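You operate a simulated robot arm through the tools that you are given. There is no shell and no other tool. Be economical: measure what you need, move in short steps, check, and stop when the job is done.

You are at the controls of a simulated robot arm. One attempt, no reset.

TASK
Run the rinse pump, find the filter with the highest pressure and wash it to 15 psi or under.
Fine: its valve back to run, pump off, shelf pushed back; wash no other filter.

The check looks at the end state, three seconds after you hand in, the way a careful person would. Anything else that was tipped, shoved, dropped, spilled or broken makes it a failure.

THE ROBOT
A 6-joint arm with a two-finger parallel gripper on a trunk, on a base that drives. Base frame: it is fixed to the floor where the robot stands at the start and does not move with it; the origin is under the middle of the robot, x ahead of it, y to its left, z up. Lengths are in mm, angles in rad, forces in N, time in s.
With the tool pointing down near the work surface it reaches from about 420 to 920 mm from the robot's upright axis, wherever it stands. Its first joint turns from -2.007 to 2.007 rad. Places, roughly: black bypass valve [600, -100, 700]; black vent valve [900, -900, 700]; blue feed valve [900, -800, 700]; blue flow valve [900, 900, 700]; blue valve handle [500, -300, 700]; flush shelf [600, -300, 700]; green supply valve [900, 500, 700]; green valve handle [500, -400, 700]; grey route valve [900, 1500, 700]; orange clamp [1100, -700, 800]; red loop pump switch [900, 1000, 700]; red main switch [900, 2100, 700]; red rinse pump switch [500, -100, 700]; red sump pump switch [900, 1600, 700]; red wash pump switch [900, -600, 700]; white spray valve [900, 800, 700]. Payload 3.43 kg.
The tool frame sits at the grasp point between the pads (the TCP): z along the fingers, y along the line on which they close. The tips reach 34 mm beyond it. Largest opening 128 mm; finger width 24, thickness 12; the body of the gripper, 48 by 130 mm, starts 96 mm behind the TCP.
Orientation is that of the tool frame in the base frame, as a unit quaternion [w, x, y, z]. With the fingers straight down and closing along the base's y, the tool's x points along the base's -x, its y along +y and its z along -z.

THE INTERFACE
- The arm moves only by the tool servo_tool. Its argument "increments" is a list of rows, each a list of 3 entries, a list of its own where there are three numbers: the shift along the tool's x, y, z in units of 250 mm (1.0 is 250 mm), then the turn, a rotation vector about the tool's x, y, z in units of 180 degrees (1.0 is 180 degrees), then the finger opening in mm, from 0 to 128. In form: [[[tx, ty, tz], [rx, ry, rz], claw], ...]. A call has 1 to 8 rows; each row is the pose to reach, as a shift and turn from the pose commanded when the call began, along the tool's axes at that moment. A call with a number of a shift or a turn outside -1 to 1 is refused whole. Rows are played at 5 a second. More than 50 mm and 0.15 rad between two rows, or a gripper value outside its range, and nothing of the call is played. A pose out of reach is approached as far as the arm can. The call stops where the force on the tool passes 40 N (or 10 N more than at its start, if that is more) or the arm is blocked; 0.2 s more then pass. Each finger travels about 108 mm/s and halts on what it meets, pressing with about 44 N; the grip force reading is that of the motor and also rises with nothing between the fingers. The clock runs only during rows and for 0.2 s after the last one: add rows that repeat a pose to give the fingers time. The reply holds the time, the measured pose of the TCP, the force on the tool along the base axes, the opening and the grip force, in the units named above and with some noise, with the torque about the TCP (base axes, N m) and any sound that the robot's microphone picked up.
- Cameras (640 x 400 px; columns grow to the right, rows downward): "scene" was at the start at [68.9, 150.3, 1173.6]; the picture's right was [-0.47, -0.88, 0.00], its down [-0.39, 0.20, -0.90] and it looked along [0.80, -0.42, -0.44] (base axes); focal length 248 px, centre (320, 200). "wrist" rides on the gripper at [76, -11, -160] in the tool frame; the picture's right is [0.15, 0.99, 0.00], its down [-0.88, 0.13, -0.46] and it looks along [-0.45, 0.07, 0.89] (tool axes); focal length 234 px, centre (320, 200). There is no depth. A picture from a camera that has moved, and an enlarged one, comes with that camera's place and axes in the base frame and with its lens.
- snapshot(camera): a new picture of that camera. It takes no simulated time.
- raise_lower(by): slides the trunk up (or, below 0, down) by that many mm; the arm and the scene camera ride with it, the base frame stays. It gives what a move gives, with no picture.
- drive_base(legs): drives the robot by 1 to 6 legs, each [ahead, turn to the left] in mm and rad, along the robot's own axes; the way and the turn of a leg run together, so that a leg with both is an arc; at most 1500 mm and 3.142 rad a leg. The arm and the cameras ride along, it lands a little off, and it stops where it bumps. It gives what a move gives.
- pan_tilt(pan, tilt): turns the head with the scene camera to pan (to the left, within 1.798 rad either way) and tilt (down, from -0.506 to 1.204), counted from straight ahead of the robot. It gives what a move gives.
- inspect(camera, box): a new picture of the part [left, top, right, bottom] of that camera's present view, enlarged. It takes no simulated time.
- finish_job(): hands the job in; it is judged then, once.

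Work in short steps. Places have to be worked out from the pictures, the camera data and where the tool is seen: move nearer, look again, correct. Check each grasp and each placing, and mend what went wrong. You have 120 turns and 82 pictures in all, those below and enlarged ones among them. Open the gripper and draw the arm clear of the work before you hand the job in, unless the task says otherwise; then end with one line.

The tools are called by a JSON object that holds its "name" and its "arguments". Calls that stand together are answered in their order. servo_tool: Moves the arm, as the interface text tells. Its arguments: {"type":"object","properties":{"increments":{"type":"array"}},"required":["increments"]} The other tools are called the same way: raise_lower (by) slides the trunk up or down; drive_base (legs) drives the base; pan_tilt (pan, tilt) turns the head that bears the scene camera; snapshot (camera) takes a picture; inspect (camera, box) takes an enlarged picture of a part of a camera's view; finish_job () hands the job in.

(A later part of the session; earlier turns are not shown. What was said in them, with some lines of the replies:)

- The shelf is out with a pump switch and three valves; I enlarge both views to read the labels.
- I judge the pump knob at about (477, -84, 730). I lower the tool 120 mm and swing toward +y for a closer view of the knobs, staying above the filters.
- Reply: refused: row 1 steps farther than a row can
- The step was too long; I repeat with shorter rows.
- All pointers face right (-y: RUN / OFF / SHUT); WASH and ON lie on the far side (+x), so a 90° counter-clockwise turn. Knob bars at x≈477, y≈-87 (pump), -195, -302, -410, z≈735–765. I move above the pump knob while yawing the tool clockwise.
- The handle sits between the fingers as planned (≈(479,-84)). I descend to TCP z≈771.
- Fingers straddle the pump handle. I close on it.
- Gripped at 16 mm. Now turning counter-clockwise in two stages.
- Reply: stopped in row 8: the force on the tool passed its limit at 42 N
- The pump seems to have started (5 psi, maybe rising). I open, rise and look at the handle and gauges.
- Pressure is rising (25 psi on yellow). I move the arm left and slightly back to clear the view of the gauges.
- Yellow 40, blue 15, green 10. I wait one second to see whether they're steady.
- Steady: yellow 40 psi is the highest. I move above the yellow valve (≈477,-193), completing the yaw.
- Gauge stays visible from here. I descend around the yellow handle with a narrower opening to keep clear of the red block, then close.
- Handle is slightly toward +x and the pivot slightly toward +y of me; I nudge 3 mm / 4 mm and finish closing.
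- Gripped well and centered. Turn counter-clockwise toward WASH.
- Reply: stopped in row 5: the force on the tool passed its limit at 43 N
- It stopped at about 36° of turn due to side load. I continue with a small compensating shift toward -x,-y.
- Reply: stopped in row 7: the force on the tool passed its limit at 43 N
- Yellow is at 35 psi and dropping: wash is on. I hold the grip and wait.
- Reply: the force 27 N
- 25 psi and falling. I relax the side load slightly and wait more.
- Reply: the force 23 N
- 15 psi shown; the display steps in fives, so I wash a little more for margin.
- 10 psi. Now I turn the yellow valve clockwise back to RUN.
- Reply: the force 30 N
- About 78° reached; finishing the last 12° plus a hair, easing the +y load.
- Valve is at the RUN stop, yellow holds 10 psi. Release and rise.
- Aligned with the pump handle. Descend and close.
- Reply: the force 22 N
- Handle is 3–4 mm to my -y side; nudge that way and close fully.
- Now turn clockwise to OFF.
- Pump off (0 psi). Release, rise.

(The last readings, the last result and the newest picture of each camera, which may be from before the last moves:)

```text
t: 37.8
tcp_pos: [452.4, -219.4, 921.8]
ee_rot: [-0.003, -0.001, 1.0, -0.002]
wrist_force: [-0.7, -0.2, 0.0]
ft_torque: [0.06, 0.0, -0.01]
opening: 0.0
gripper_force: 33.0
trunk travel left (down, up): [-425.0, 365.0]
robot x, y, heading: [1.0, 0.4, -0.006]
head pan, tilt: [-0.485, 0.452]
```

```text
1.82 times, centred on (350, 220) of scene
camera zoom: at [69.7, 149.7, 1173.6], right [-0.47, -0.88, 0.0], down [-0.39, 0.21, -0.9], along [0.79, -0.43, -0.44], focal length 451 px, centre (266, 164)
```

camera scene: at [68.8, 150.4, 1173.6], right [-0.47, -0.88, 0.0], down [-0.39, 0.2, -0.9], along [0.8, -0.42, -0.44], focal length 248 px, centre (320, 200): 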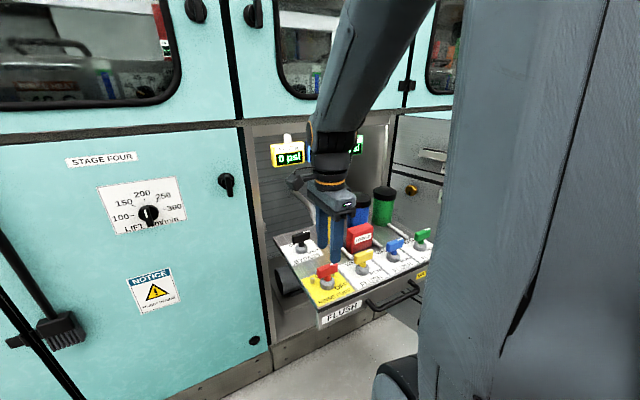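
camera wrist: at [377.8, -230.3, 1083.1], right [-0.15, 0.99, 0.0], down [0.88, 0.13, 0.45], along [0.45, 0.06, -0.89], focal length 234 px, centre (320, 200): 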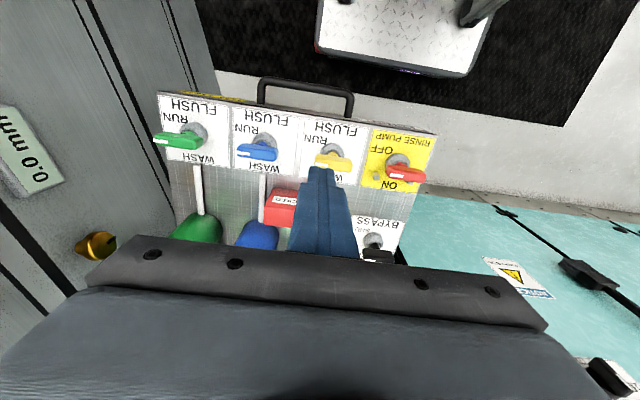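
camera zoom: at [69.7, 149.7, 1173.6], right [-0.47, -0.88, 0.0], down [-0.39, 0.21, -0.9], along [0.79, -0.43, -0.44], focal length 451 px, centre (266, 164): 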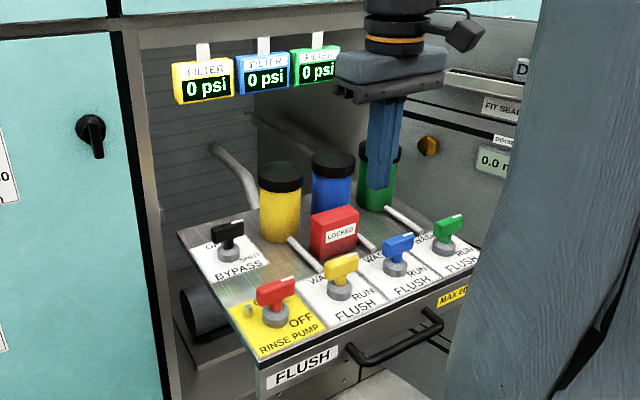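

All gauges at 0, all valve pointers back. The shelf handle bar is around (385,-240,690). To get in front of it with the tool I drive back 130 mm.

{"name": "drive_base", "arguments": {"legs": [[-130, 0]]}}

{"name": "snapshot", "arguments": {"camera": "wrist"}}

{"name": "snapshot", "arguments": {"camera": "scene"}}

```text
t: 39.1
tcp_pos: [323.9, -217.0, 922.3]
ee_rot: [-0.003, -0.001, 1.0, -0.002]
wrist_force: [-0.1, -1.2, -0.4]
ft_torque: [0.0, -0.04, 0.02]
opening: 0.0
gripper_force: 33.1
trunk travel left (down, up): [-425.0, 365.0]
robot x, y, heading: [-128.5, -0.9, -0.012]
head pan, tilt: [-0.485, 0.452]
```

```text
47 pictures are left
camera wrist: at [249.0, -228.8, 1083.2], right [-0.15, 0.99, 0.0], down [0.88, 0.13, 0.45], along [0.45, 0.06, -0.89], focal length 234 px, centre (320, 200)
```

wrist: 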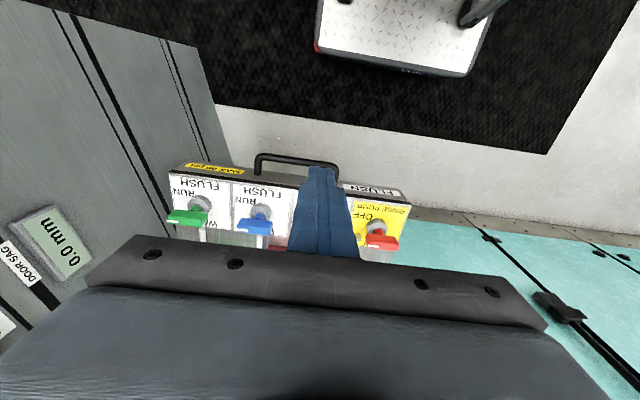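

```text
46 pictures are left
camera scene: at [-59.1, 150.2, 1173.6], right [-0.47, -0.88, 0.0], down [-0.38, 0.21, -0.9], along [0.79, -0.43, -0.44], focal length 248 px, centre (320, 200)
```

scene: 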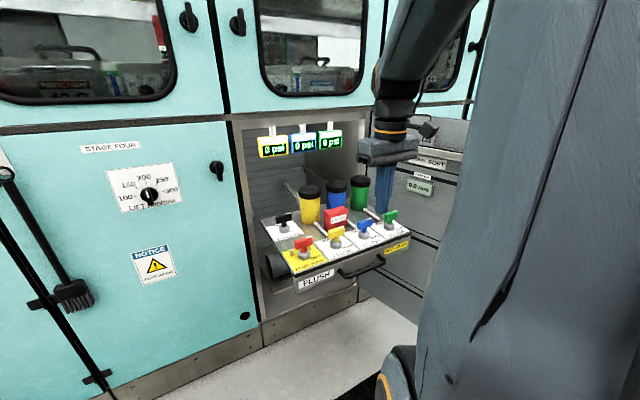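

Bar seems near (390,-250,660). I descend in front of it at x≈330, y≈-250 to TCP z≈670.

{"name": "servo_tool", "arguments": {"increments": [[[0, -0.04, 0.15], [0, 0, 0], 0], [[0, -0.08, 0.3], [0, 0, 0], 0], [[0, -0.12, 0.45], [0, 0, 0], 0], [[0, -0.132, 0.6], [0, 0, 0], 0], [[0, -0.132, 0.75], [0, 0, 0], 0], [[0, -0.132, 0.9], [0, 0, 0], 0], [[0, -0.132, 1.0], [0, 0, 0], 0]]}}

{"name": "snapshot", "arguments": {"camera": "wrist"}}

{"name": "inspect", "arguments": {"camera": "scene", "box": [240, 120, 440, 320]}}

```text
t: 40.7
tcp_pos: [323.4, -252.9, 675.0]
ee_rot: [-0.003, -0.001, 1.0, -0.002]
wrist_force: [0.2, 0.8, -0.3]
ft_torque: [0.01, 0.0, 0.0]
opening: 0.0
gripper_force: 33.0
trunk travel left (down, up): [-425.0, 365.0]
robot x, y, heading: [-126.5, 0.8, -0.008]
head pan, tilt: [-0.485, 0.452]
```

```text
45 pictures are left
camera wrist: at [248.6, -263.0, 835.1], right [-0.15, 0.99, 0.0], down [0.88, 0.13, 0.45], along [0.45, 0.06, -0.89], focal length 234 px, centre (320, 200)
```

wrist: 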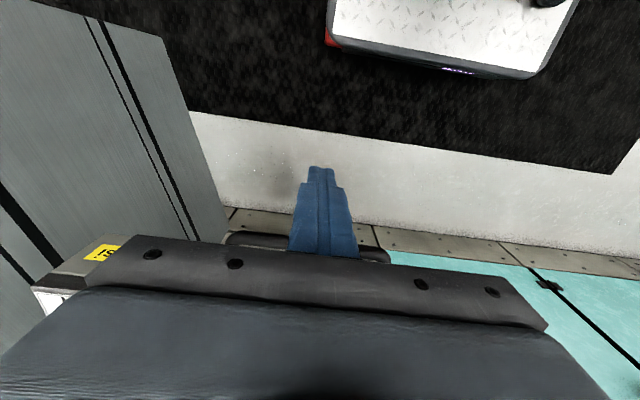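

```text
2.00 times, centred on (340, 220) of scene
camera zoom: at [-59.2, 150.3, 1173.6], right [-0.47, -0.88, 0.0], down [-0.38, 0.21, -0.9], along [0.79, -0.43, -0.44], focal length 496 px, centre (280, 160)
```

zoom: 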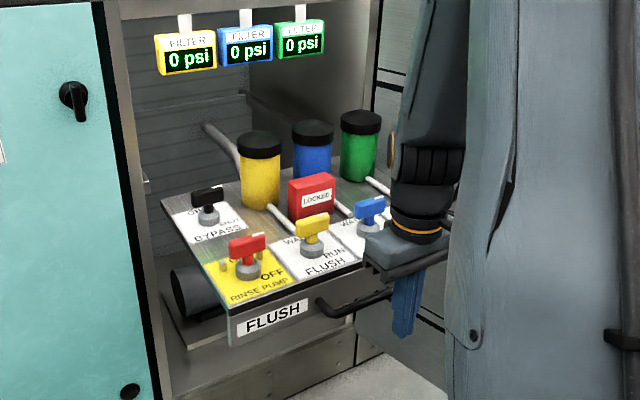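

Finger is centred on the bar (z≈655). Lower 10 mm and advance toward it.

{"name": "servo_tool", "arguments": {"increments": [[[0, -0.01, 0.05], [0, 0, 0], 0], [[-0.06, -0.02, 0.05], [0, 0, 0], 0], [[-0.12, -0.02, 0.05], [0, 0, 0], 0], [[-0.18, -0.02, 0.05], [0, 0, 0], 0], [[-0.24, -0.02, 0.05], [0, 0, 0], 0], [[-0.3, -0.02, 0.05], [0, 0, 0], 0], [[-0.36, -0.02, 0.05], [0, 0, 0], 0]]}}

{"name": "inspect", "arguments": {"camera": "scene", "box": [240, 120, 440, 320]}}

```text
t: 42.3
tcp_pos: [414.3, -257.5, 660.8]
ee_rot: [-0.002, 0.0, 1.0, -0.003]
wrist_force: [0.5, -0.5, 1.0]
ft_torque: [-0.01, 0.01, -0.01]
opening: 0.1
gripper_force: 32.9
trunk travel left (down, up): [-425.0, 365.0]
robot x, y, heading: [-132.6, -4.6, -0.006]
head pan, tilt: [-0.485, 0.452]
```

```text
2.00 times, centred on (340, 220) of scene
camera zoom: at [-59.1, 150.2, 1173.6], right [-0.47, -0.88, 0.0], down [-0.38, 0.21, -0.9], along [0.79, -0.43, -0.44], focal length 496 px, centre (280, 160)
```

zoom: 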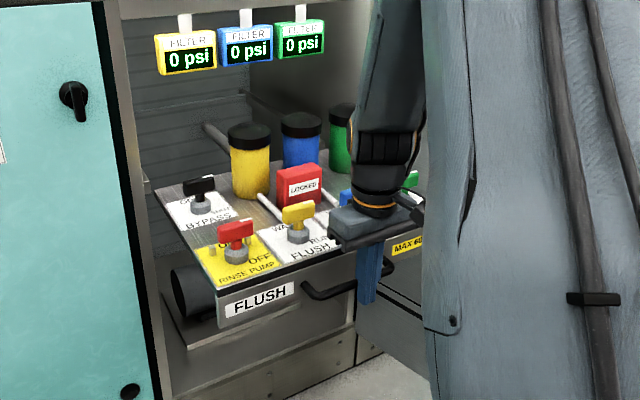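

The shelf moves smoothly with the finger on the bar. Continue pushing.

{"name": "servo_tool", "arguments": {"increments": [[[-0.06, 0, 0], [0, 0, 0], 0], [[-0.12, 0, 0], [0, 0, 0], 0], [[-0.18, 0, 0], [0, 0, 0], 0], [[-0.24, 0, 0], [0, 0, 0], 0], [[-0.3, 0, 0], [0, 0, 0], 0], [[-0.36, 0, 0], [0, 0, 0], 0], [[-0.42, 0, 0], [0, 0, 0], 0], [[-0.48, 0, 0], [0, 0, 0], 0]]}}

{"name": "snapshot", "arguments": {"camera": "scene"}}

{"name": "snapshot", "arguments": {"camera": "wrist"}}

```text
t: 44.1
tcp_pos: [534.2, -257.9, 658.2]
ee_rot: [-0.002, -0.001, 1.0, -0.002]
wrist_force: [-0.6, 0.0, 0.5]
ft_torque: [-0.01, 0.0, -0.02]
opening: 0.2
gripper_force: 32.9
trunk travel left (down, up): [-425.0, 365.0]
robot x, y, heading: [-129.2, 1.5, -0.004]
head pan, tilt: [-0.485, 0.452]
```

```text
42 pictures are left
camera scene: at [-59.1, 150.2, 1173.6], right [-0.47, -0.88, 0.0], down [-0.38, 0.21, -0.9], along [0.79, -0.43, -0.44], focal length 248 px, centre (320, 200)
```

scene: 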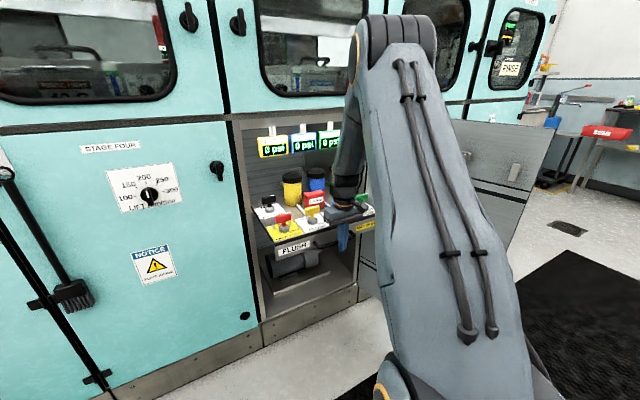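

```text
41 pictures are left
camera wrist: at [458.3, -267.7, 819.7], right [-0.15, 0.99, 0.0], down [0.88, 0.13, 0.45], along [0.45, 0.06, -0.89], focal length 234 px, centre (320, 200)
```

wrist: 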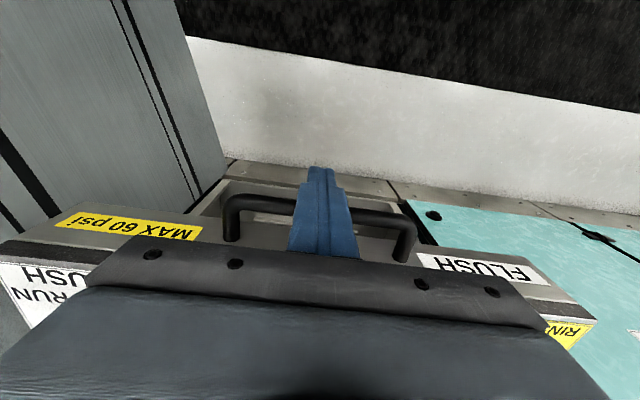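

The shelf is about 145 mm in and moving easily. Continue with small steps, watching for the stop.

{"name": "servo_tool", "arguments": {"increments": [[[-0.05, 0, 0], [0, 0, 0], 0], [[-0.1, 0, 0], [0, 0, 0], 0], [[-0.15, 0, 0], [0, 0, 0], 0], [[-0.2, 0, 0], [0, 0, 0], 0], [[-0.25, 0, 0], [0, 0, 0], 0], [[-0.3, 0, 0], [0, 0, 0], 0]]}}

{"name": "inspect", "arguments": {"camera": "scene", "box": [230, 110, 400, 340]}}

{"name": "snapshot", "arguments": {"camera": "wrist"}}

```text
t: 45.5
tcp_pos: [608.2, -255.0, 658.6]
ee_rot: [-0.003, -0.001, 1.0, -0.001]
wrist_force: [-1.2, 0.5, 0.1]
ft_torque: [-0.01, 0.01, 0.01]
opening: 0.0
gripper_force: 32.8
trunk travel left (down, up): [-425.0, 365.0]
robot x, y, heading: [-128.7, 1.4, -0.016]
head pan, tilt: [-0.485, 0.452]
```

```text
1.74 times, centred on (315, 225) of scene
camera zoom: at [-59.1, 150.2, 1173.6], right [-0.47, -0.88, 0.0], down [-0.38, 0.21, -0.9], along [0.79, -0.43, -0.44], focal length 431 px, centre (329, 156)
```

zoom: 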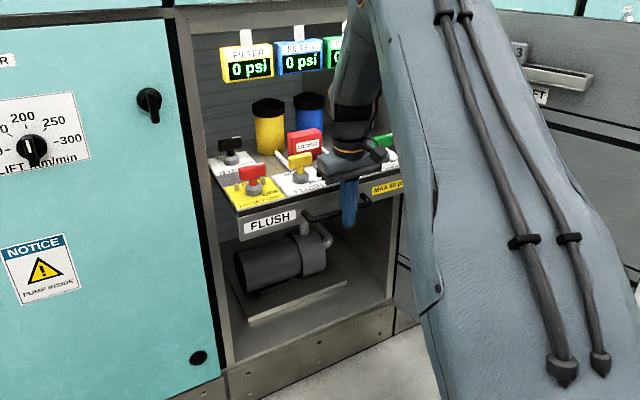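

```text
39 pictures are left
camera wrist: at [533.3, -267.4, 819.0], right [-0.15, 0.99, 0.0], down [0.88, 0.13, 0.45], along [0.45, 0.06, -0.89], focal length 234 px, centre (320, 200)
```

wrist: 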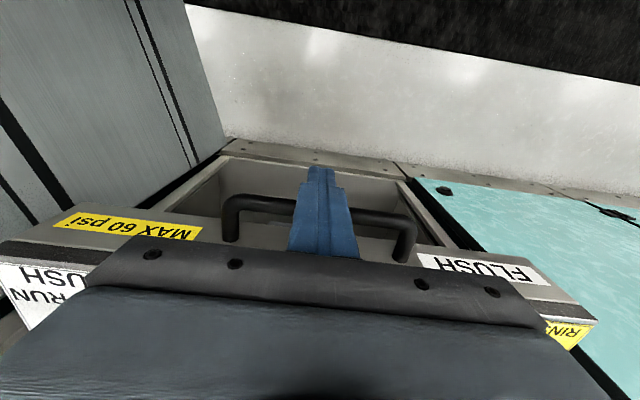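

Still free; continue another 40 mm.

{"name": "servo_tool", "arguments": {"increments": [[[-0.04, 0, 0], [0, 0, 0], 0], [[-0.08, 0, 0], [0, 0, 0], 0], [[-0.12, 0, 0], [0, 0, 0], 0], [[-0.16, 0, 0], [0, 0, 0], 0], [[-0.2, 0, 0], [0, 0, 0], 0]]}}

{"name": "inspect", "arguments": {"camera": "scene", "box": [230, 110, 400, 340]}}

```text
t: 46.7
tcp_pos: [657.5, -256.3, 659.2]
ee_rot: [-0.001, 0.0, 1.0, -0.002]
wrist_force: [-2.4, -2.4, -1.2]
ft_torque: [-0.01, 0.04, -0.02]
opening: 0.1
gripper_force: 32.5
trunk travel left (down, up): [-425.0, 365.0]
robot x, y, heading: [-126.5, -2.0, -0.009]
head pan, tilt: [-0.485, 0.452]
```

```text
1.74 times, centred on (315, 225) of scene
camera zoom: at [-59.0, 150.2, 1173.6], right [-0.47, -0.88, 0.0], down [-0.38, 0.21, -0.9], along [0.79, -0.43, -0.44], focal length 431 px, centre (329, 156)
```

zoom: 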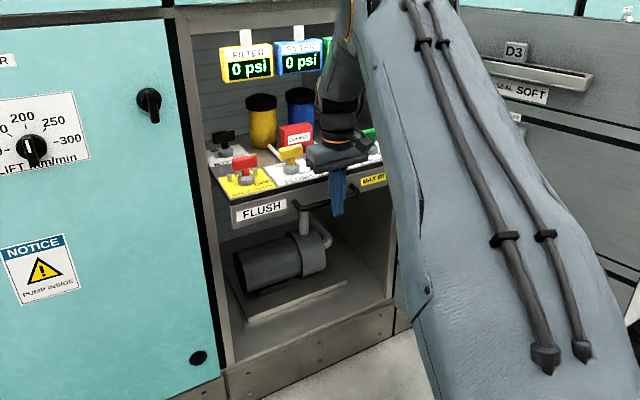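

Continue another 40 mm gently.

{"name": "servo_tool", "arguments": {"increments": [[[-0.03, 0, 0], [0, 0, 0], 0], [[-0.06, 0, 0], [0, 0, 0], 0], [[-0.09, 0, 0], [0, 0, 0], 0], [[-0.12, 0, 0], [0, 0, 0], 0], [[-0.15, 0, 0], [0, 0, 0], 0], [[-0.18, 0, 0], [0, 0, 0], 0]]}}

{"name": "snapshot", "arguments": {"camera": "wrist"}}

{"name": "inspect", "arguments": {"camera": "scene", "box": [230, 110, 400, 340]}}

```text
t: 48.1
tcp_pos: [703.2, -256.8, 659.4]
ee_rot: [-0.003, 0.0, 1.0, -0.002]
wrist_force: [-1.8, -0.3, -0.1]
ft_torque: [-0.02, 0.02, 0.02]
opening: 0.0
gripper_force: 33.1
trunk travel left (down, up): [-425.0, 365.0]
robot x, y, heading: [-130.8, -2.2, -0.008]
head pan, tilt: [-0.485, 0.452]
```

```text
37 pictures are left
camera wrist: at [628.4, -267.6, 819.0], right [-0.15, 0.99, 0.0], down [0.88, 0.13, 0.45], along [0.45, 0.06, -0.89], focal length 234 px, centre (320, 200)
```

wrist: 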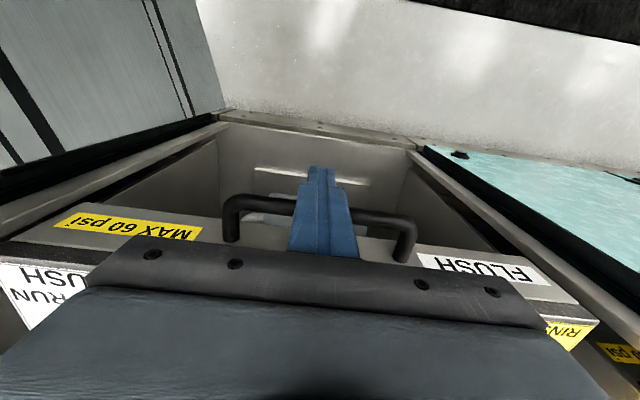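

```text
1.74 times, centred on (315, 225) of scene
camera zoom: at [-59.0, 150.2, 1173.6], right [-0.47, -0.88, 0.0], down [-0.38, 0.21, -0.9], along [0.79, -0.43, -0.44], focal length 431 px, centre (329, 156)
```

zoom: 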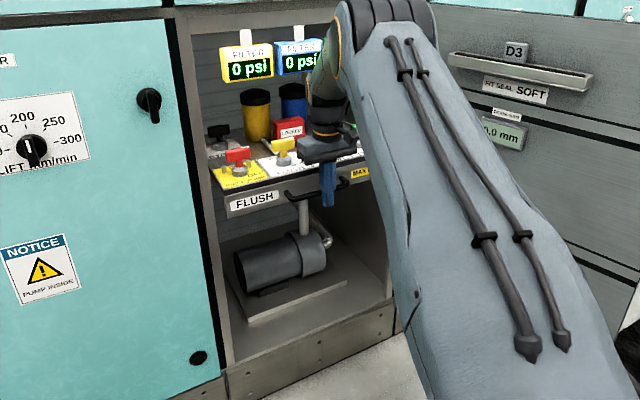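

The shelf front is around the cabinet plane and still free. Push 35 mm more.

{"name": "servo_tool", "arguments": {"increments": [[[-0.03, 0, 0], [0, 0, 0], 0], [[-0.06, 0, 0], [0, 0, 0], 0], [[-0.09, 0, 0], [0, 0, 0], 0], [[-0.12, 0, 0], [0, 0, 0], 0], [[-0.14, 0, 0], [0, 0, 0], 0]]}}

{"name": "snapshot", "arguments": {"camera": "wrist"}}

{"name": "inspect", "arguments": {"camera": "scene", "box": [230, 110, 400, 340]}}

```text
t: 49.3
tcp_pos: [737.5, -257.7, 658.9]
ee_rot: [-0.004, -0.001, 1.0, -0.002]
wrist_force: [-2.1, -1.9, -0.5]
ft_torque: [0.03, 0.0, 0.0]
opening: 0.2
gripper_force: 32.6
trunk travel left (down, up): [-425.0, 365.0]
robot x, y, heading: [-129.0, 1.8, -0.012]
head pan, tilt: [-0.485, 0.452]
```

```text
35 pictures are left
camera wrist: at [662.7, -267.7, 818.2], right [-0.15, 0.99, 0.0], down [0.88, 0.13, 0.45], along [0.45, 0.06, -0.89], focal length 234 px, centre (320, 200)
```

wrist: 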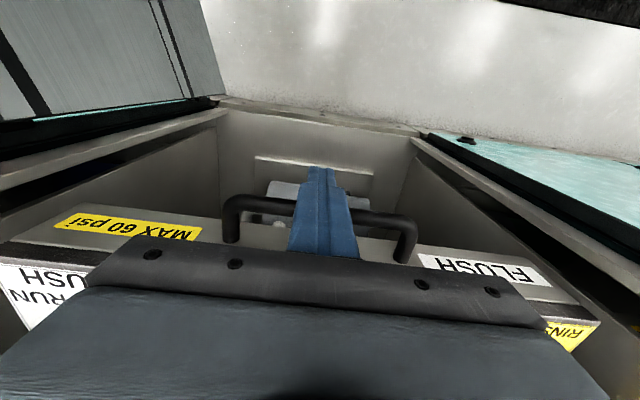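

```text
1.74 times, centred on (315, 225) of scene
camera zoom: at [-59.0, 150.2, 1173.6], right [-0.47, -0.88, 0.0], down [-0.38, 0.21, -0.9], along [0.79, -0.43, -0.44], focal length 431 px, centre (329, 156)
```

zoom: 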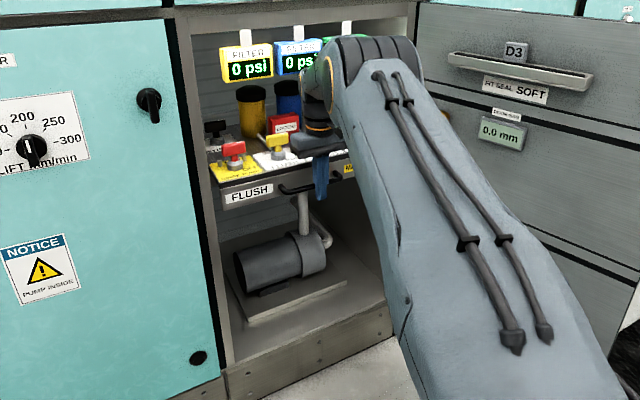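

Near the reach limit; I retract 120 mm, drive forward 110 mm, then resume the force-limited push.

{"name": "servo_tool", "arguments": {"increments": [[[0.16, 0, 0], [0, 0, 0], 0], [[0.32, 0, 0], [0, 0, 0], 0], [[0.48, 0, 0], [0, 0, 0], 0]]}}

{"name": "drive_base", "arguments": {"legs": [[110, 0]]}}

{"name": "snapshot", "arguments": {"camera": "wrist"}}

{"name": "snapshot", "arguments": {"camera": "scene"}}

```text
t: 50.1
tcp_pos: [615.8, -256.6, 659.8]
ee_rot: [-0.002, 0.0, 1.0, -0.002]
wrist_force: [0.0, 0.2, -0.5]
ft_torque: [0.01, 0.01, 0.02]
opening: 0.0
gripper_force: 32.7
trunk travel left (down, up): [-425.0, 365.0]
robot x, y, heading: [-125.5, 2.0, -0.01]
head pan, tilt: [-0.485, 0.452]
```

```text
t: 51.2
tcp_pos: [726.7, -259.8, 660.9]
ee_rot: [-0.002, 0.0, 1.0, -0.001]
wrist_force: [-0.2, 0.1, -0.3]
ft_torque: [-0.03, 0.01, 0.01]
opening: 0.1
gripper_force: 33.4
trunk travel left (down, up): [-425.0, 365.0]
robot x, y, heading: [-20.4, -4.9, -0.012]
head pan, tilt: [-0.485, 0.452]
```

```text
33 pictures are left
camera wrist: at [651.9, -270.2, 820.9], right [-0.15, 0.99, 0.0], down [0.88, 0.13, 0.45], along [0.45, 0.06, -0.89], focal length 234 px, centre (320, 200)
```

wrist: 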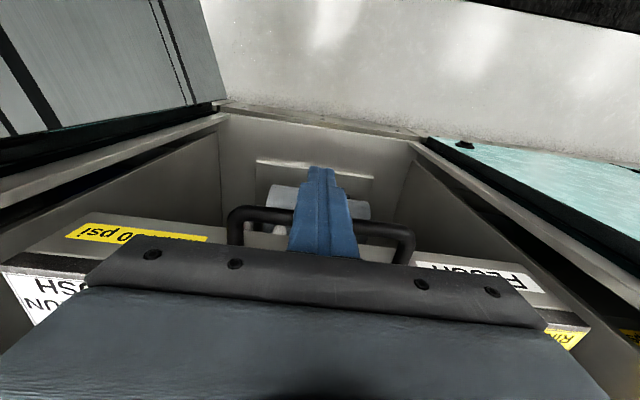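

```text
32 pictures are left
camera scene: at [51.2, 149.1, 1173.6], right [-0.48, -0.88, 0.0], down [-0.38, 0.21, -0.9], along [0.79, -0.43, -0.44], focal length 248 px, centre (320, 200)
```

scene: 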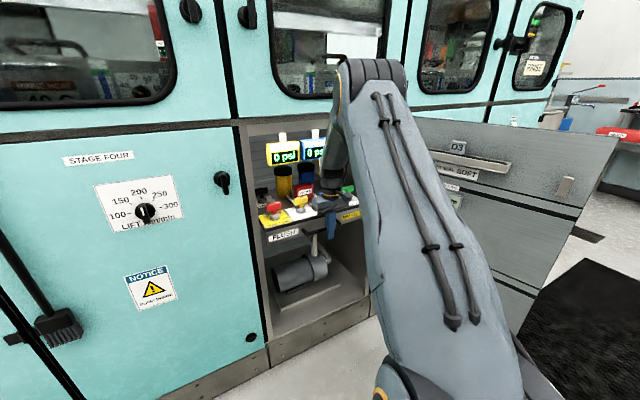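

Shelf kept its place. Continue pushing, small steps.

{"name": "servo_tool", "arguments": {"increments": [[[-0.03, 0, 0], [0, 0, 0], 0], [[-0.06, 0, 0], [0, 0, 0], 0], [[-0.09, 0, 0], [0, 0, 0], 0], [[-0.12, 0, 0], [0, 0, 0], 0], [[-0.15, 0, 0], [0, 0, 0], 0]]}}

{"name": "inspect", "arguments": {"camera": "scene", "box": [230, 110, 400, 340]}}

{"name": "snapshot", "arguments": {"camera": "wrist"}}

```text
t: 52.5
tcp_pos: [763.6, -260.0, 659.5]
ee_rot: [-0.003, 0.0, 1.0, -0.002]
wrist_force: [-3.4, 0.2, -1.0]
ft_torque: [-0.02, 0.03, 0.04]
opening: 0.0
gripper_force: 32.7
trunk travel left (down, up): [-425.0, 365.0]
robot x, y, heading: [-18.0, -0.1, -0.014]
head pan, tilt: [-0.485, 0.452]
```

```text
1.74 times, centred on (315, 225) of scene
camera zoom: at [51.1, 149.1, 1173.6], right [-0.48, -0.88, 0.0], down [-0.38, 0.21, -0.9], along [0.79, -0.43, -0.44], focal length 431 px, centre (329, 156)
```

zoom: 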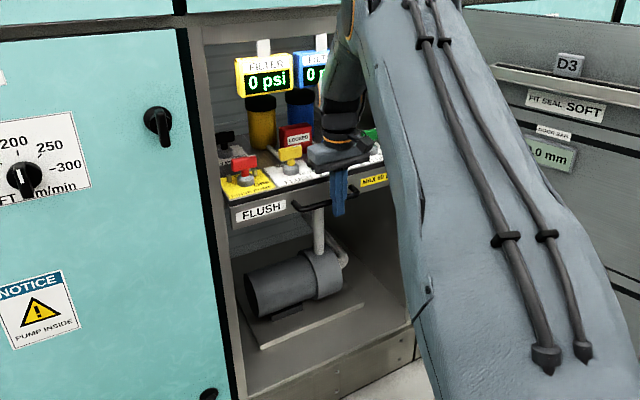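

```text
30 pictures are left
camera wrist: at [689.5, -270.9, 820.6], right [-0.15, 0.99, 0.0], down [0.88, 0.13, 0.45], along [0.45, 0.06, -0.89], focal length 234 px, centre (320, 200)
```

wrist: 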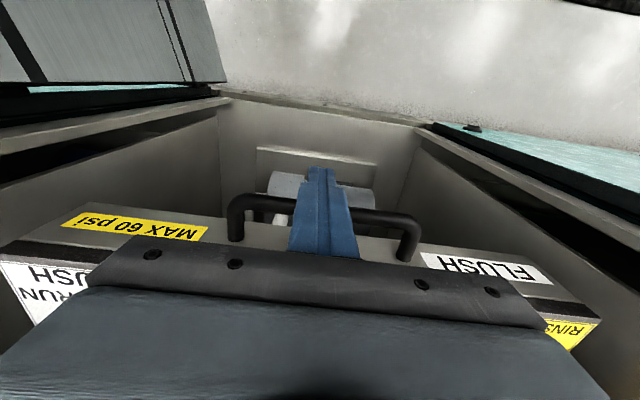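

Still moving. Continue gently until a stop is felt.

{"name": "servo_tool", "arguments": {"increments": [[[-0.03, 0, 0], [0, 0, 0], 0], [[-0.06, 0, 0], [0, 0, 0], 0], [[-0.09, 0, 0], [0, 0, 0], 0], [[-0.12, 0, 0], [0, 0, 0], 0], [[-0.15, 0, 0], [0, 0, 0], 0]]}}

{"name": "inspect", "arguments": {"camera": "scene", "box": [230, 110, 400, 340]}}

```text
t: 53.9
tcp_pos: [764.7, -249.6, 628.7]
ee_rot: [-0.039, 0.002, 0.999, 0.01]
wrist_force: [-3.8, 0.4, 1.9]
ft_torque: [-0.07, -0.37, 0.0]
opening: 0.0
gripper_force: 33.1
trunk travel left (down, up): [-425.0, 365.0]
robot x, y, heading: [-25.1, 0.2, -0.012]
head pan, tilt: [-0.485, 0.452]
stopped in row 5: the arm was blocked; the commanded pose is now the measured one
```

```text
1.74 times, centred on (315, 225) of scene
camera zoom: at [-17.0, 150.3, 1188.7], right [-0.48, -0.88, -0.03], down [-0.33, 0.21, -0.92], along [0.81, -0.43, -0.39], focal length 431 px, centre (329, 156)
```

zoom: 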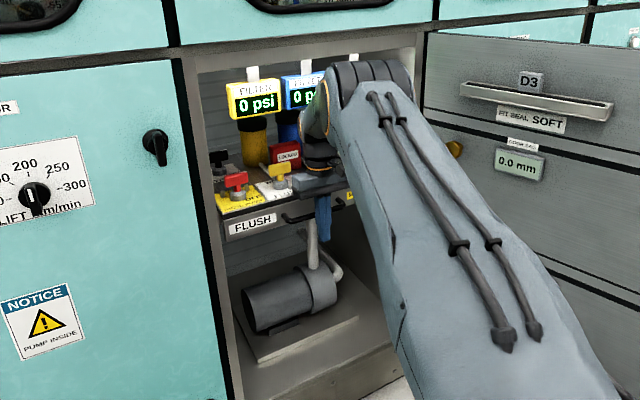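

The robot itself leaned back: some arm link (not the tool) pressed against the cabinet. I retract right away.

{"name": "servo_tool", "arguments": {"increments": [[[0.08, 0, 0], [0, 0, 0], 0], [[0.16, 0, 0], [0, 0, 0], 0], [[0.24, 0, 0], [0, 0, 0], 0], [[0.32, 0, 0], [0, 0, 0], 0]]}}

{"name": "snapshot", "arguments": {"camera": "scene"}}

```text
t: 54.2
tcp_pos: [786.3, -245.3, 570.3]
ee_rot: [-0.064, 0.0, 0.998, 0.011]
wrist_force: [-3.0, 2.2, 2.1]
ft_torque: [-0.24, -0.36, -0.02]
opening: 0.0
gripper_force: 33.3
trunk travel left (down, up): [-425.0, 365.0]
robot x, y, heading: [-27.2, -2.5, -0.015]
head pan, tilt: [-0.485, 0.452]
stopped in row 1: the arm was blocked; the commanded pose is now the measured one
```

```text
28 pictures are left
camera scene: at [27.5, 148.1, 1178.1], right [-0.48, -0.88, -0.01], down [-0.37, 0.21, -0.91], along [0.8, -0.43, -0.42], focal length 248 px, centre (320, 200)
```

scene: 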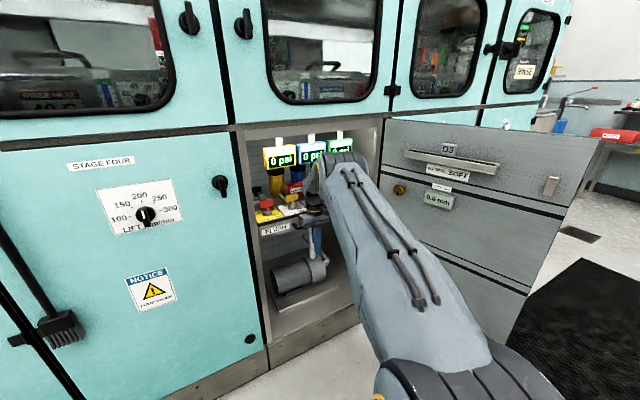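

The robot is rocking; hold still to let it settle and read the pose.

{"name": "servo_tool", "arguments": {"increments": [[[0, 0, 0], [0, 0, 0], 0], [[0, 0, 0], [0, 0, 0], 0]]}}

{"name": "snapshot", "arguments": {"camera": "scene"}}

{"name": "snapshot", "arguments": {"camera": "wrist"}}

```text
t: 54.4
tcp_pos: [786.7, -248.5, 569.3]
ee_rot: [-0.076, 0.001, 0.997, 0.009]
wrist_force: [-88.9, 21.5, 72.3]
ft_torque: [-8.31, -10.37, -1.32]
opening: 0.0
gripper_force: 32.9
trunk travel left (down, up): [-425.0, 365.0]
robot x, y, heading: [-22.5, 0.7, -0.02]
head pan, tilt: [-0.485, 0.452]
stopped in row 1: the force on the tool passed its limit at 159 N (the readings are from after the stop); the commanded pose is now the measured one
```

```text
27 pictures are left
camera scene: at [29.3, 149.3, 1176.7], right [-0.48, -0.88, -0.01], down [-0.37, 0.21, -0.9], along [0.79, -0.43, -0.43], focal length 248 px, centre (320, 200)
```

scene: 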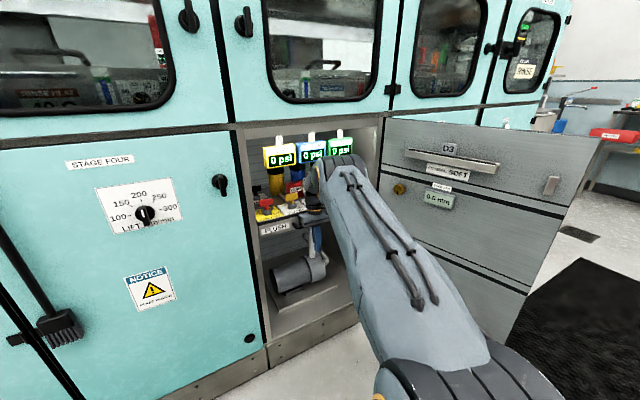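

```text
26 pictures are left
camera wrist: at [735.3, -262.6, 739.1], right [-0.14, 0.99, 0.04], down [0.94, 0.12, 0.32], along [0.31, 0.08, -0.95], focal length 234 px, centre (320, 200)
```

wrist: 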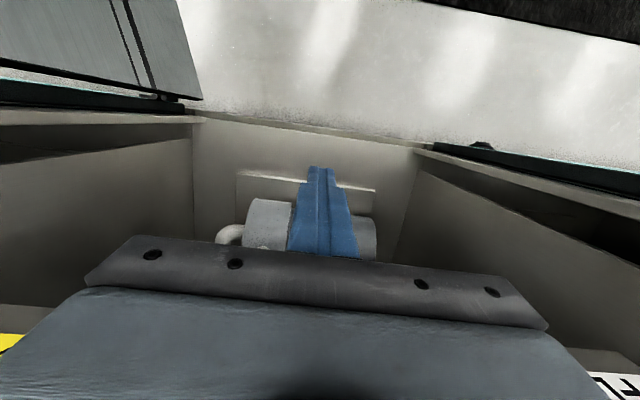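

The hand sank and now bears on the shelf front/handle. I ease it back and up in small steps.

{"name": "servo_tool", "arguments": {"increments": [[[0.03, 0, -0.03], [0, 0, 0], 0], [[0.06, 0, -0.06], [0, 0, 0], 0], [[0.1, 0, -0.1], [0, 0, 0], 0], [[0.14, 0, -0.14], [0, 0, 0], 0]]}}

{"name": "snapshot", "arguments": {"camera": "scene"}}

```text
t: 55.4
tcp_pos: [762.4, -248.9, 598.5]
ee_rot: [-0.079, 0.0, 0.997, 0.01]
wrist_force: [-0.3, 0.2, -0.1]
ft_torque: [0.04, 0.04, -0.03]
opening: 0.0
gripper_force: 33.0
trunk travel left (down, up): [-425.0, 365.0]
robot x, y, heading: [-23.8, -0.7, -0.013]
head pan, tilt: [-0.485, 0.452]
```

```text
25 pictures are left
camera scene: at [46.9, 149.1, 1173.5], right [-0.48, -0.88, 0.0], down [-0.38, 0.21, -0.9], along [0.79, -0.43, -0.44], focal length 248 px, centre (320, 200)
```

scene: 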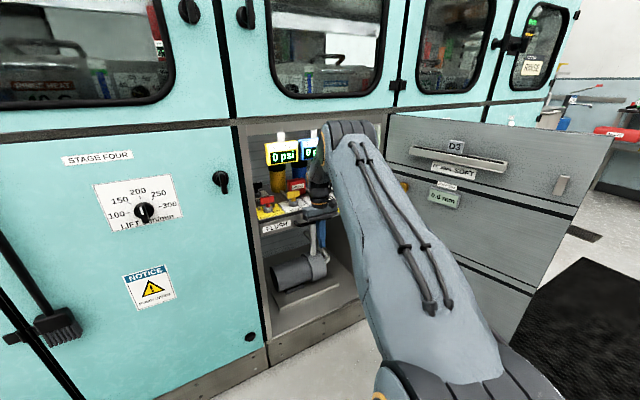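

Upright and unloaded again. Retract well clear and level the tool.

{"name": "servo_tool", "arguments": {"increments": [[[0.12, 0, 0], [0, 0, 0], 0], [[0.24, 0, 0], [0, -0.02, 0], 0], [[0.38, 0, 0], [0, -0.04, 0], 0], [[0.52, 0, 0], [0, -0.05, 0], 0], [[0.66, 0, 0], [0, -0.05, 0], 0], [[0.8, 0, 0], [0, -0.05, 0], 0]]}}

{"name": "snapshot", "arguments": {"camera": "scene"}}

{"name": "snapshot", "arguments": {"camera": "wrist"}}

```text
t: 56.8
tcp_pos: [564.8, -248.6, 632.2]
ee_rot: [-0.001, 0.001, 1.0, 0.009]
wrist_force: [0.9, -0.1, 0.2]
ft_torque: [0.0, 0.01, 0.03]
opening: 0.1
gripper_force: 33.0
trunk travel left (down, up): [-425.0, 365.0]
robot x, y, heading: [-23.5, -2.2, -0.017]
head pan, tilt: [-0.485, 0.452]
```

```text
24 pictures are left
camera scene: at [46.9, 149.1, 1173.5], right [-0.48, -0.88, 0.0], down [-0.38, 0.21, -0.9], along [0.79, -0.43, -0.44], focal length 248 px, centre (320, 200)
```

scene: 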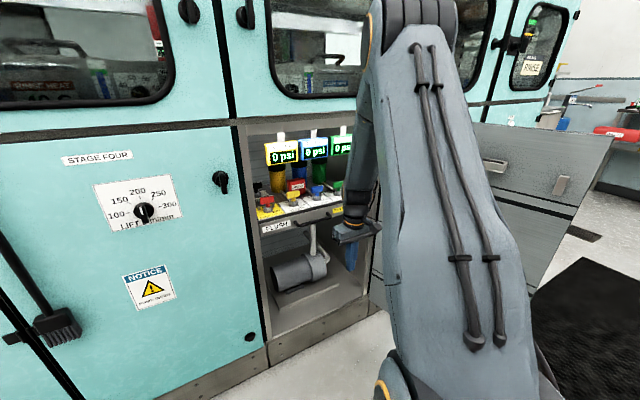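

```text
23 pictures are left
camera wrist: at [489.6, -263.1, 792.4], right [-0.15, 0.99, 0.02], down [0.88, 0.12, 0.46], along [0.45, 0.08, -0.89], focal length 234 px, centre (320, 200)
```

wrist: 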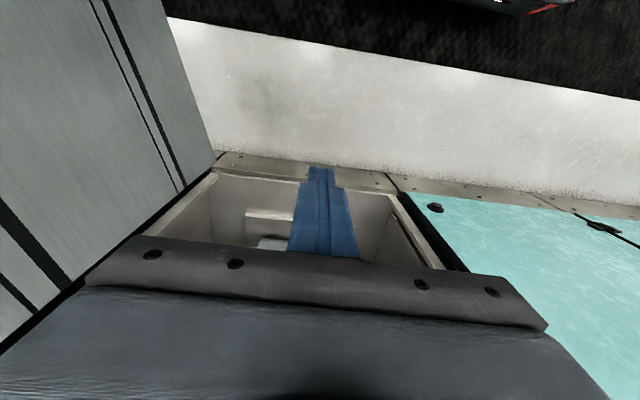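

{"name": "inspect", "arguments": {"camera": "scene", "box": [230, 120, 370, 260]}}

```text
2.86 times, centred on (300, 190) of scene
camera zoom: at [46.9, 149.1, 1173.5], right [-0.48, -0.88, 0.0], down [-0.38, 0.21, -0.9], along [0.79, -0.43, -0.44], focal length 708 px, centre (377, 229)
```

zoom: 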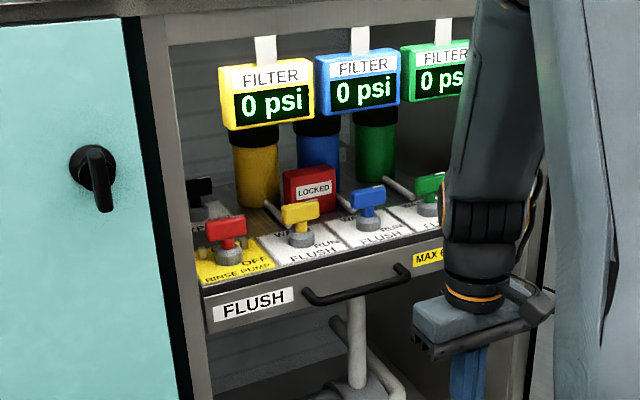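

Nothing appears damaged; shelf front is at x≈815, roughly flush. To verify it's against its stop without an arm link nearing the cabinet, I'll tilt the tool 45° forward (wrist stays back) and aim at the panel's FLUSH label.

{"name": "servo_tool", "arguments": {"increments": [[[-0.03, 0.09, -0.09], [0, -0.042, 0], 0], [[-0.06, 0.18, -0.18], [0, -0.084, 0], 0], [[-0.09, 0.27, -0.27], [0, -0.126, 0], 0], [[-0.12, 0.36, -0.36], [0, -0.168, 0], 0], [[-0.15, 0.46, -0.45], [0, -0.21, 0], 0], [[-0.2, 0.556, -0.5], [0, -0.25, 0], 0]]}}

{"name": "snapshot", "arguments": {"camera": "scene"}}

{"name": "snapshot", "arguments": {"camera": "wrist"}}

```text
t: 58.2
tcp_pos: [615.3, -111.4, 760.5]
ee_rot: [0.383, 0.001, 0.924, 0.01]
wrist_force: [0.9, -1.0, 0.7]
ft_torque: [0.01, -0.01, 0.05]
opening: 0.1
gripper_force: 33.0
trunk travel left (down, up): [-425.0, 365.0]
robot x, y, heading: [-25.1, 1.7, -0.011]
head pan, tilt: [-0.485, 0.452]
```

```text
21 pictures are left
camera scene: at [46.6, 149.0, 1173.6], right [-0.48, -0.88, 0.0], down [-0.38, 0.21, -0.9], along [0.79, -0.43, -0.44], focal length 248 px, centre (320, 200)
```

scene: 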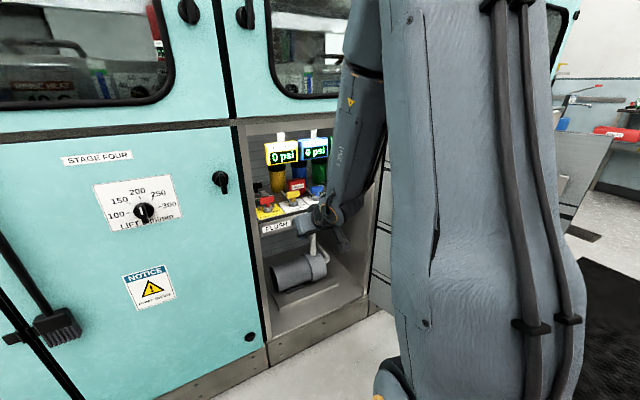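

```text
20 pictures are left
camera wrist: at [449.4, -124.7, 819.6], right [-0.11, 0.99, -0.09], down [0.3, 0.12, 0.95], along [0.95, 0.08, -0.31], focal length 234 px, centre (320, 200)
```

wrist: 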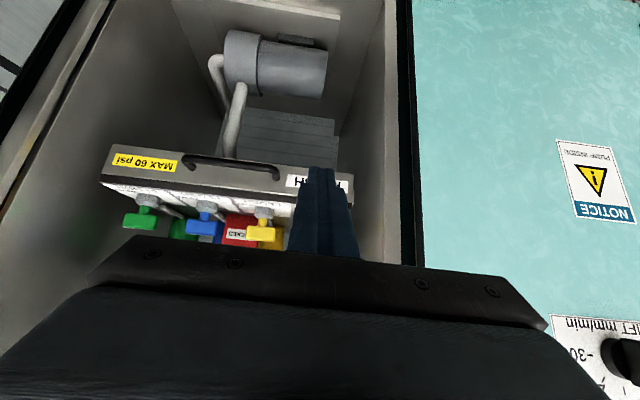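

The panel is recessed in the cabinet (front perhaps x≈860, z≈660–690). I advance the tilted tool toward the FLUSH label, stopping short, then check.

{"name": "servo_tool", "arguments": {"increments": [[[-0.036, 0, 0.11], [0, 0, 0], 0], [[-0.072, 0, 0.22], [0, 0, 0], 0], [[-0.108, 0, 0.33], [0, 0, 0], 0], [[-0.145, 0, 0.44], [0, 0, 0], 0], [[-0.181, 0, 0.554], [0, 0, 0], 0]]}}

{"name": "snapshot", "arguments": {"camera": "wrist"}}

{"name": "snapshot", "arguments": {"camera": "scene"}}

```text
t: 59.4
tcp_pos: [745.9, -111.7, 692.6]
ee_rot: [0.382, 0.004, 0.924, 0.009]
wrist_force: [-0.1, -0.7, 0.3]
ft_torque: [-0.01, 0.0, 0.03]
opening: 0.0
gripper_force: 33.2
trunk travel left (down, up): [-425.0, 365.0]
robot x, y, heading: [-25.2, -1.2, -0.014]
head pan, tilt: [-0.485, 0.452]
```

```text
19 pictures are left
camera wrist: at [579.7, -125.5, 753.7], right [-0.1, 0.99, -0.08], down [0.3, 0.11, 0.95], along [0.95, 0.07, -0.31], focal length 234 px, centre (320, 200)
```

wrist: 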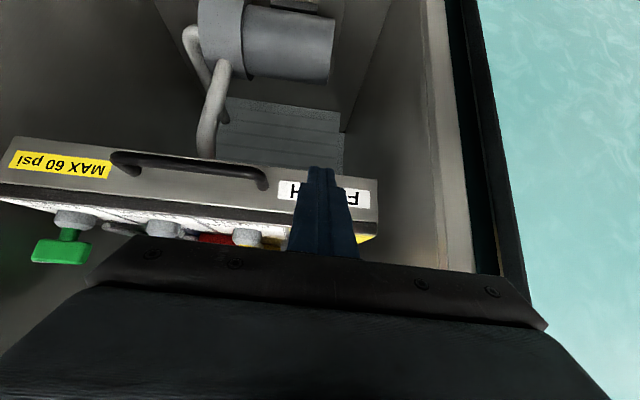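

```text
18 pictures are left
camera scene: at [46.3, 149.1, 1173.6], right [-0.48, -0.88, 0.0], down [-0.38, 0.21, -0.9], along [0.79, -0.43, -0.44], focal length 248 px, centre (320, 200)
```

scene: 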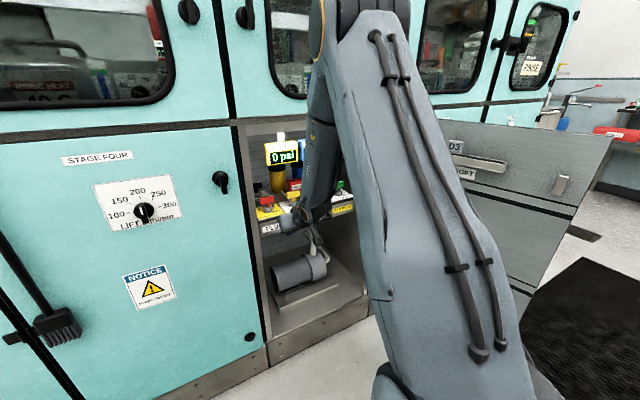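

The tip is lined up with the panel. Advance along +x in 15 mm steps.

{"name": "servo_tool", "arguments": {"increments": [[[-0.042, 0, 0.042], [0, 0, 0], 0], [[-0.085, 0, 0.085], [0, 0, 0], 0], [[-0.127, 0, 0.127], [0, 0, 0], 0], [[-0.17, 0, 0.17], [0, 0, 0], 0]]}}

{"name": "snapshot", "arguments": {"camera": "wrist"}}

{"name": "snapshot", "arguments": {"camera": "scene"}}

```text
t: 60.4
tcp_pos: [806.3, -111.3, 693.4]
ee_rot: [0.382, 0.004, 0.924, 0.009]
wrist_force: [-0.3, 0.3, -0.7]
ft_torque: [-0.02, 0.01, -0.01]
opening: 0.1
gripper_force: 33.2
trunk travel left (down, up): [-425.0, 365.0]
robot x, y, heading: [-21.2, -2.0, -0.017]
head pan, tilt: [-0.485, 0.452]
```

```text
17 pictures are left
camera wrist: at [639.3, -124.4, 753.1], right [-0.1, 0.99, -0.08], down [0.3, 0.11, 0.95], along [0.95, 0.07, -0.31], focal length 234 px, centre (320, 200)
```

wrist: 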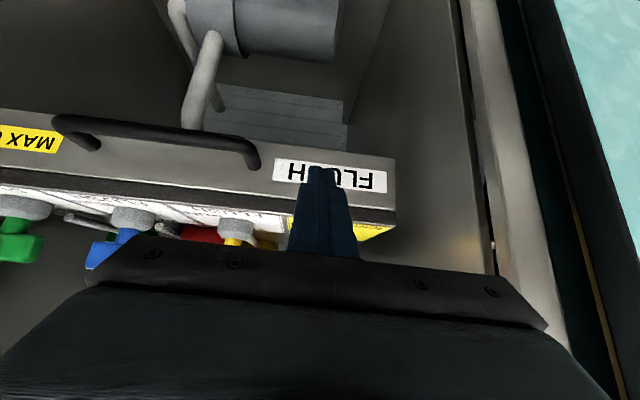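

```text
16 pictures are left
camera scene: at [46.5, 149.1, 1173.6], right [-0.48, -0.88, 0.0], down [-0.38, 0.21, -0.9], along [0.79, -0.43, -0.44], focal length 248 px, centre (320, 200)
```

scene: 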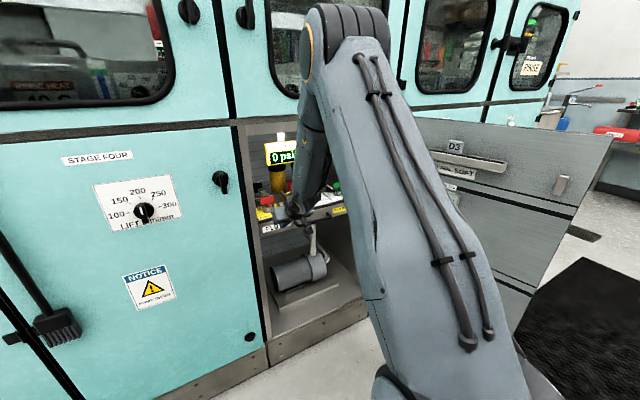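

Elbow is at x≈350, far from the cabinet; the earlier block was likely the wrist at the gauges, so now I stay low and tilted. Continue to contact, small steps.

{"name": "servo_tool", "arguments": {"increments": [[[-0.025, 0, 0.025], [0, 0, 0], 0], [[-0.05, 0, 0.05], [0, 0, 0], 0], [[-0.075, 0, 0.075], [0, 0, 0], 0], [[-0.1, 0, 0.1], [0, 0, 0], 0]]}}

{"name": "snapshot", "arguments": {"camera": "wrist"}}

```text
t: 61.2
tcp_pos: [821.2, -111.6, 687.8]
ee_rot: [0.376, 0.006, 0.927, 0.007]
wrist_force: [-17.2, 1.9, 5.2]
ft_torque: [-0.01, 0.11, 0.0]
opening: 0.0
gripper_force: 32.9
trunk travel left (down, up): [-425.0, 365.0]
robot x, y, heading: [-24.7, -4.0, -0.012]
head pan, tilt: [-0.485, 0.452]
stopped in row 4: the force on the tool passed its limit at 75 N (the readings are from after the stop); the commanded pose is now the measured one
```

```text
15 pictures are left
camera wrist: at [657.0, -123.6, 750.9], right [-0.1, 0.99, -0.08], down [0.31, 0.11, 0.94], along [0.94, 0.07, -0.32], focal length 234 px, centre (320, 200)
```

wrist: 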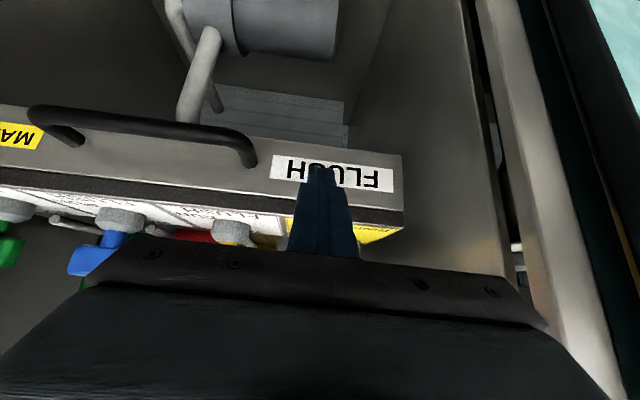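

Firm stop at 75 N against friction of ~3 N: the shelf is fully home. Retract along -x.

{"name": "servo_tool", "arguments": {"increments": [[[0.06, 0, -0.06], [0, 0, 0], 0], [[0.18, 0, -0.18], [0, 0, 0], 0], [[0.3, 0, -0.3], [0, 0, 0], 0], [[0.42, 0, -0.42], [0, 0, 0], 0], [[0.54, 0, -0.54], [0, 0, 0], 0], [[0.66, 0, -0.66], [0, 0, 0], 0]]}}

{"name": "servo_tool", "arguments": {"increments": [[[0, 0, -0.15], [0, 0.042, 0], 0], [[0, 0.12, -0.25], [0, 0.084, 0], 30], [[0, 0.24, -0.35], [0, 0.126, 0], 60], [[0, 0.36, -0.45], [0, 0.168, 0], 80], [[0, 0.5, -0.5], [0, 0.21, 0], 80], [[0, 0.66, -0.55], [0, 0.25, 0], 80], [[0, 0.82, -0.55], [0, 0.25, 0], 80]]}}

{"name": "snapshot", "arguments": {"camera": "scene"}}

{"name": "inspect", "arguments": {"camera": "scene", "box": [230, 120, 390, 260]}}

```text
t: 62.6
tcp_pos: [589.9, -111.1, 691.4]
ee_rot: [0.376, 0.004, 0.927, 0.008]
wrist_force: [0.1, -0.8, 0.4]
ft_torque: [-0.01, 0.0, 0.01]
opening: 0.1
gripper_force: 32.8
trunk travel left (down, up): [-425.0, 365.0]
robot x, y, heading: [-29.0, -1.5, -0.015]
head pan, tilt: [-0.485, 0.452]
```

```text
t: 64.2
tcp_pos: [495.9, 93.1, 793.5]
ee_rot: [-0.007, 0.001, 1.0, 0.009]
wrist_force: [0.6, 0.4, -1.2]
ft_torque: [0.01, 0.01, 0.01]
opening: 80.1
gripper_force: 0.1
out of reach, approached as far as the arm can: row 3
trunk travel left (down, up): [-425.0, 365.0]
robot x, y, heading: [-26.1, 4.7, -0.012]
head pan, tilt: [-0.485, 0.452]
```

```text
14 pictures are left
camera scene: at [45.9, 149.0, 1173.6], right [-0.48, -0.88, 0.0], down [-0.38, 0.21, -0.9], along [0.79, -0.43, -0.44], focal length 248 px, centre (320, 200)
```

scene: 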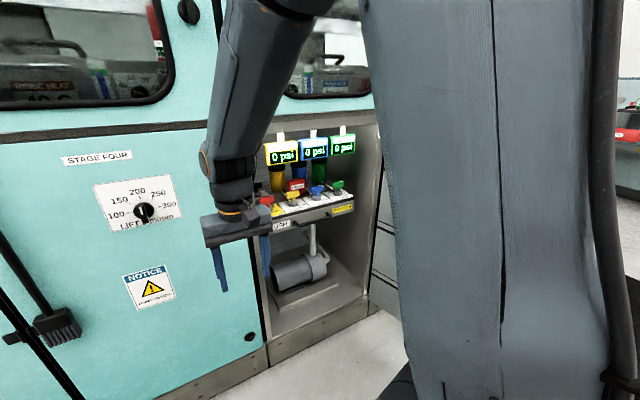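

```text
2.86 times, centred on (310, 190) of scene
camera zoom: at [45.9, 149.0, 1173.6], right [-0.48, -0.88, 0.0], down [-0.38, 0.21, -0.9], along [0.79, -0.43, -0.44], focal length 708 px, centre (349, 229)
```

zoom: 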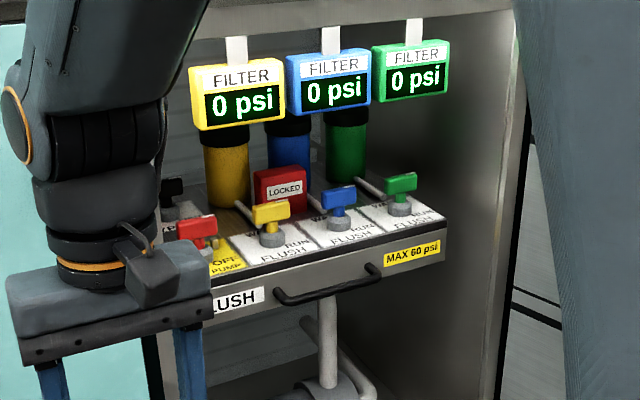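

Shelf is home, unchanged by the test push; all valves at RUN, pump off, gauges intact, arm clear with the gripper open. Handing in.

{"name": "finish_job", "arguments": {}}

```text
The job is handed in.
```

I ran the rinse pump and found the yellow filter had the highest pressure: 40 psi, against 15 for blue and 10 for green. I washed yellow down to 10 psi, turned its valve back to run, switched the pump off and pushed the shelf back to its stop. No other filter was washed. Partway through the shelf push, the arm was blocked, most likely by the gauges. The robot rocked back and the hand pressed on the shelf front with up to 159 N. I saw no damage in the pictures afterwards.
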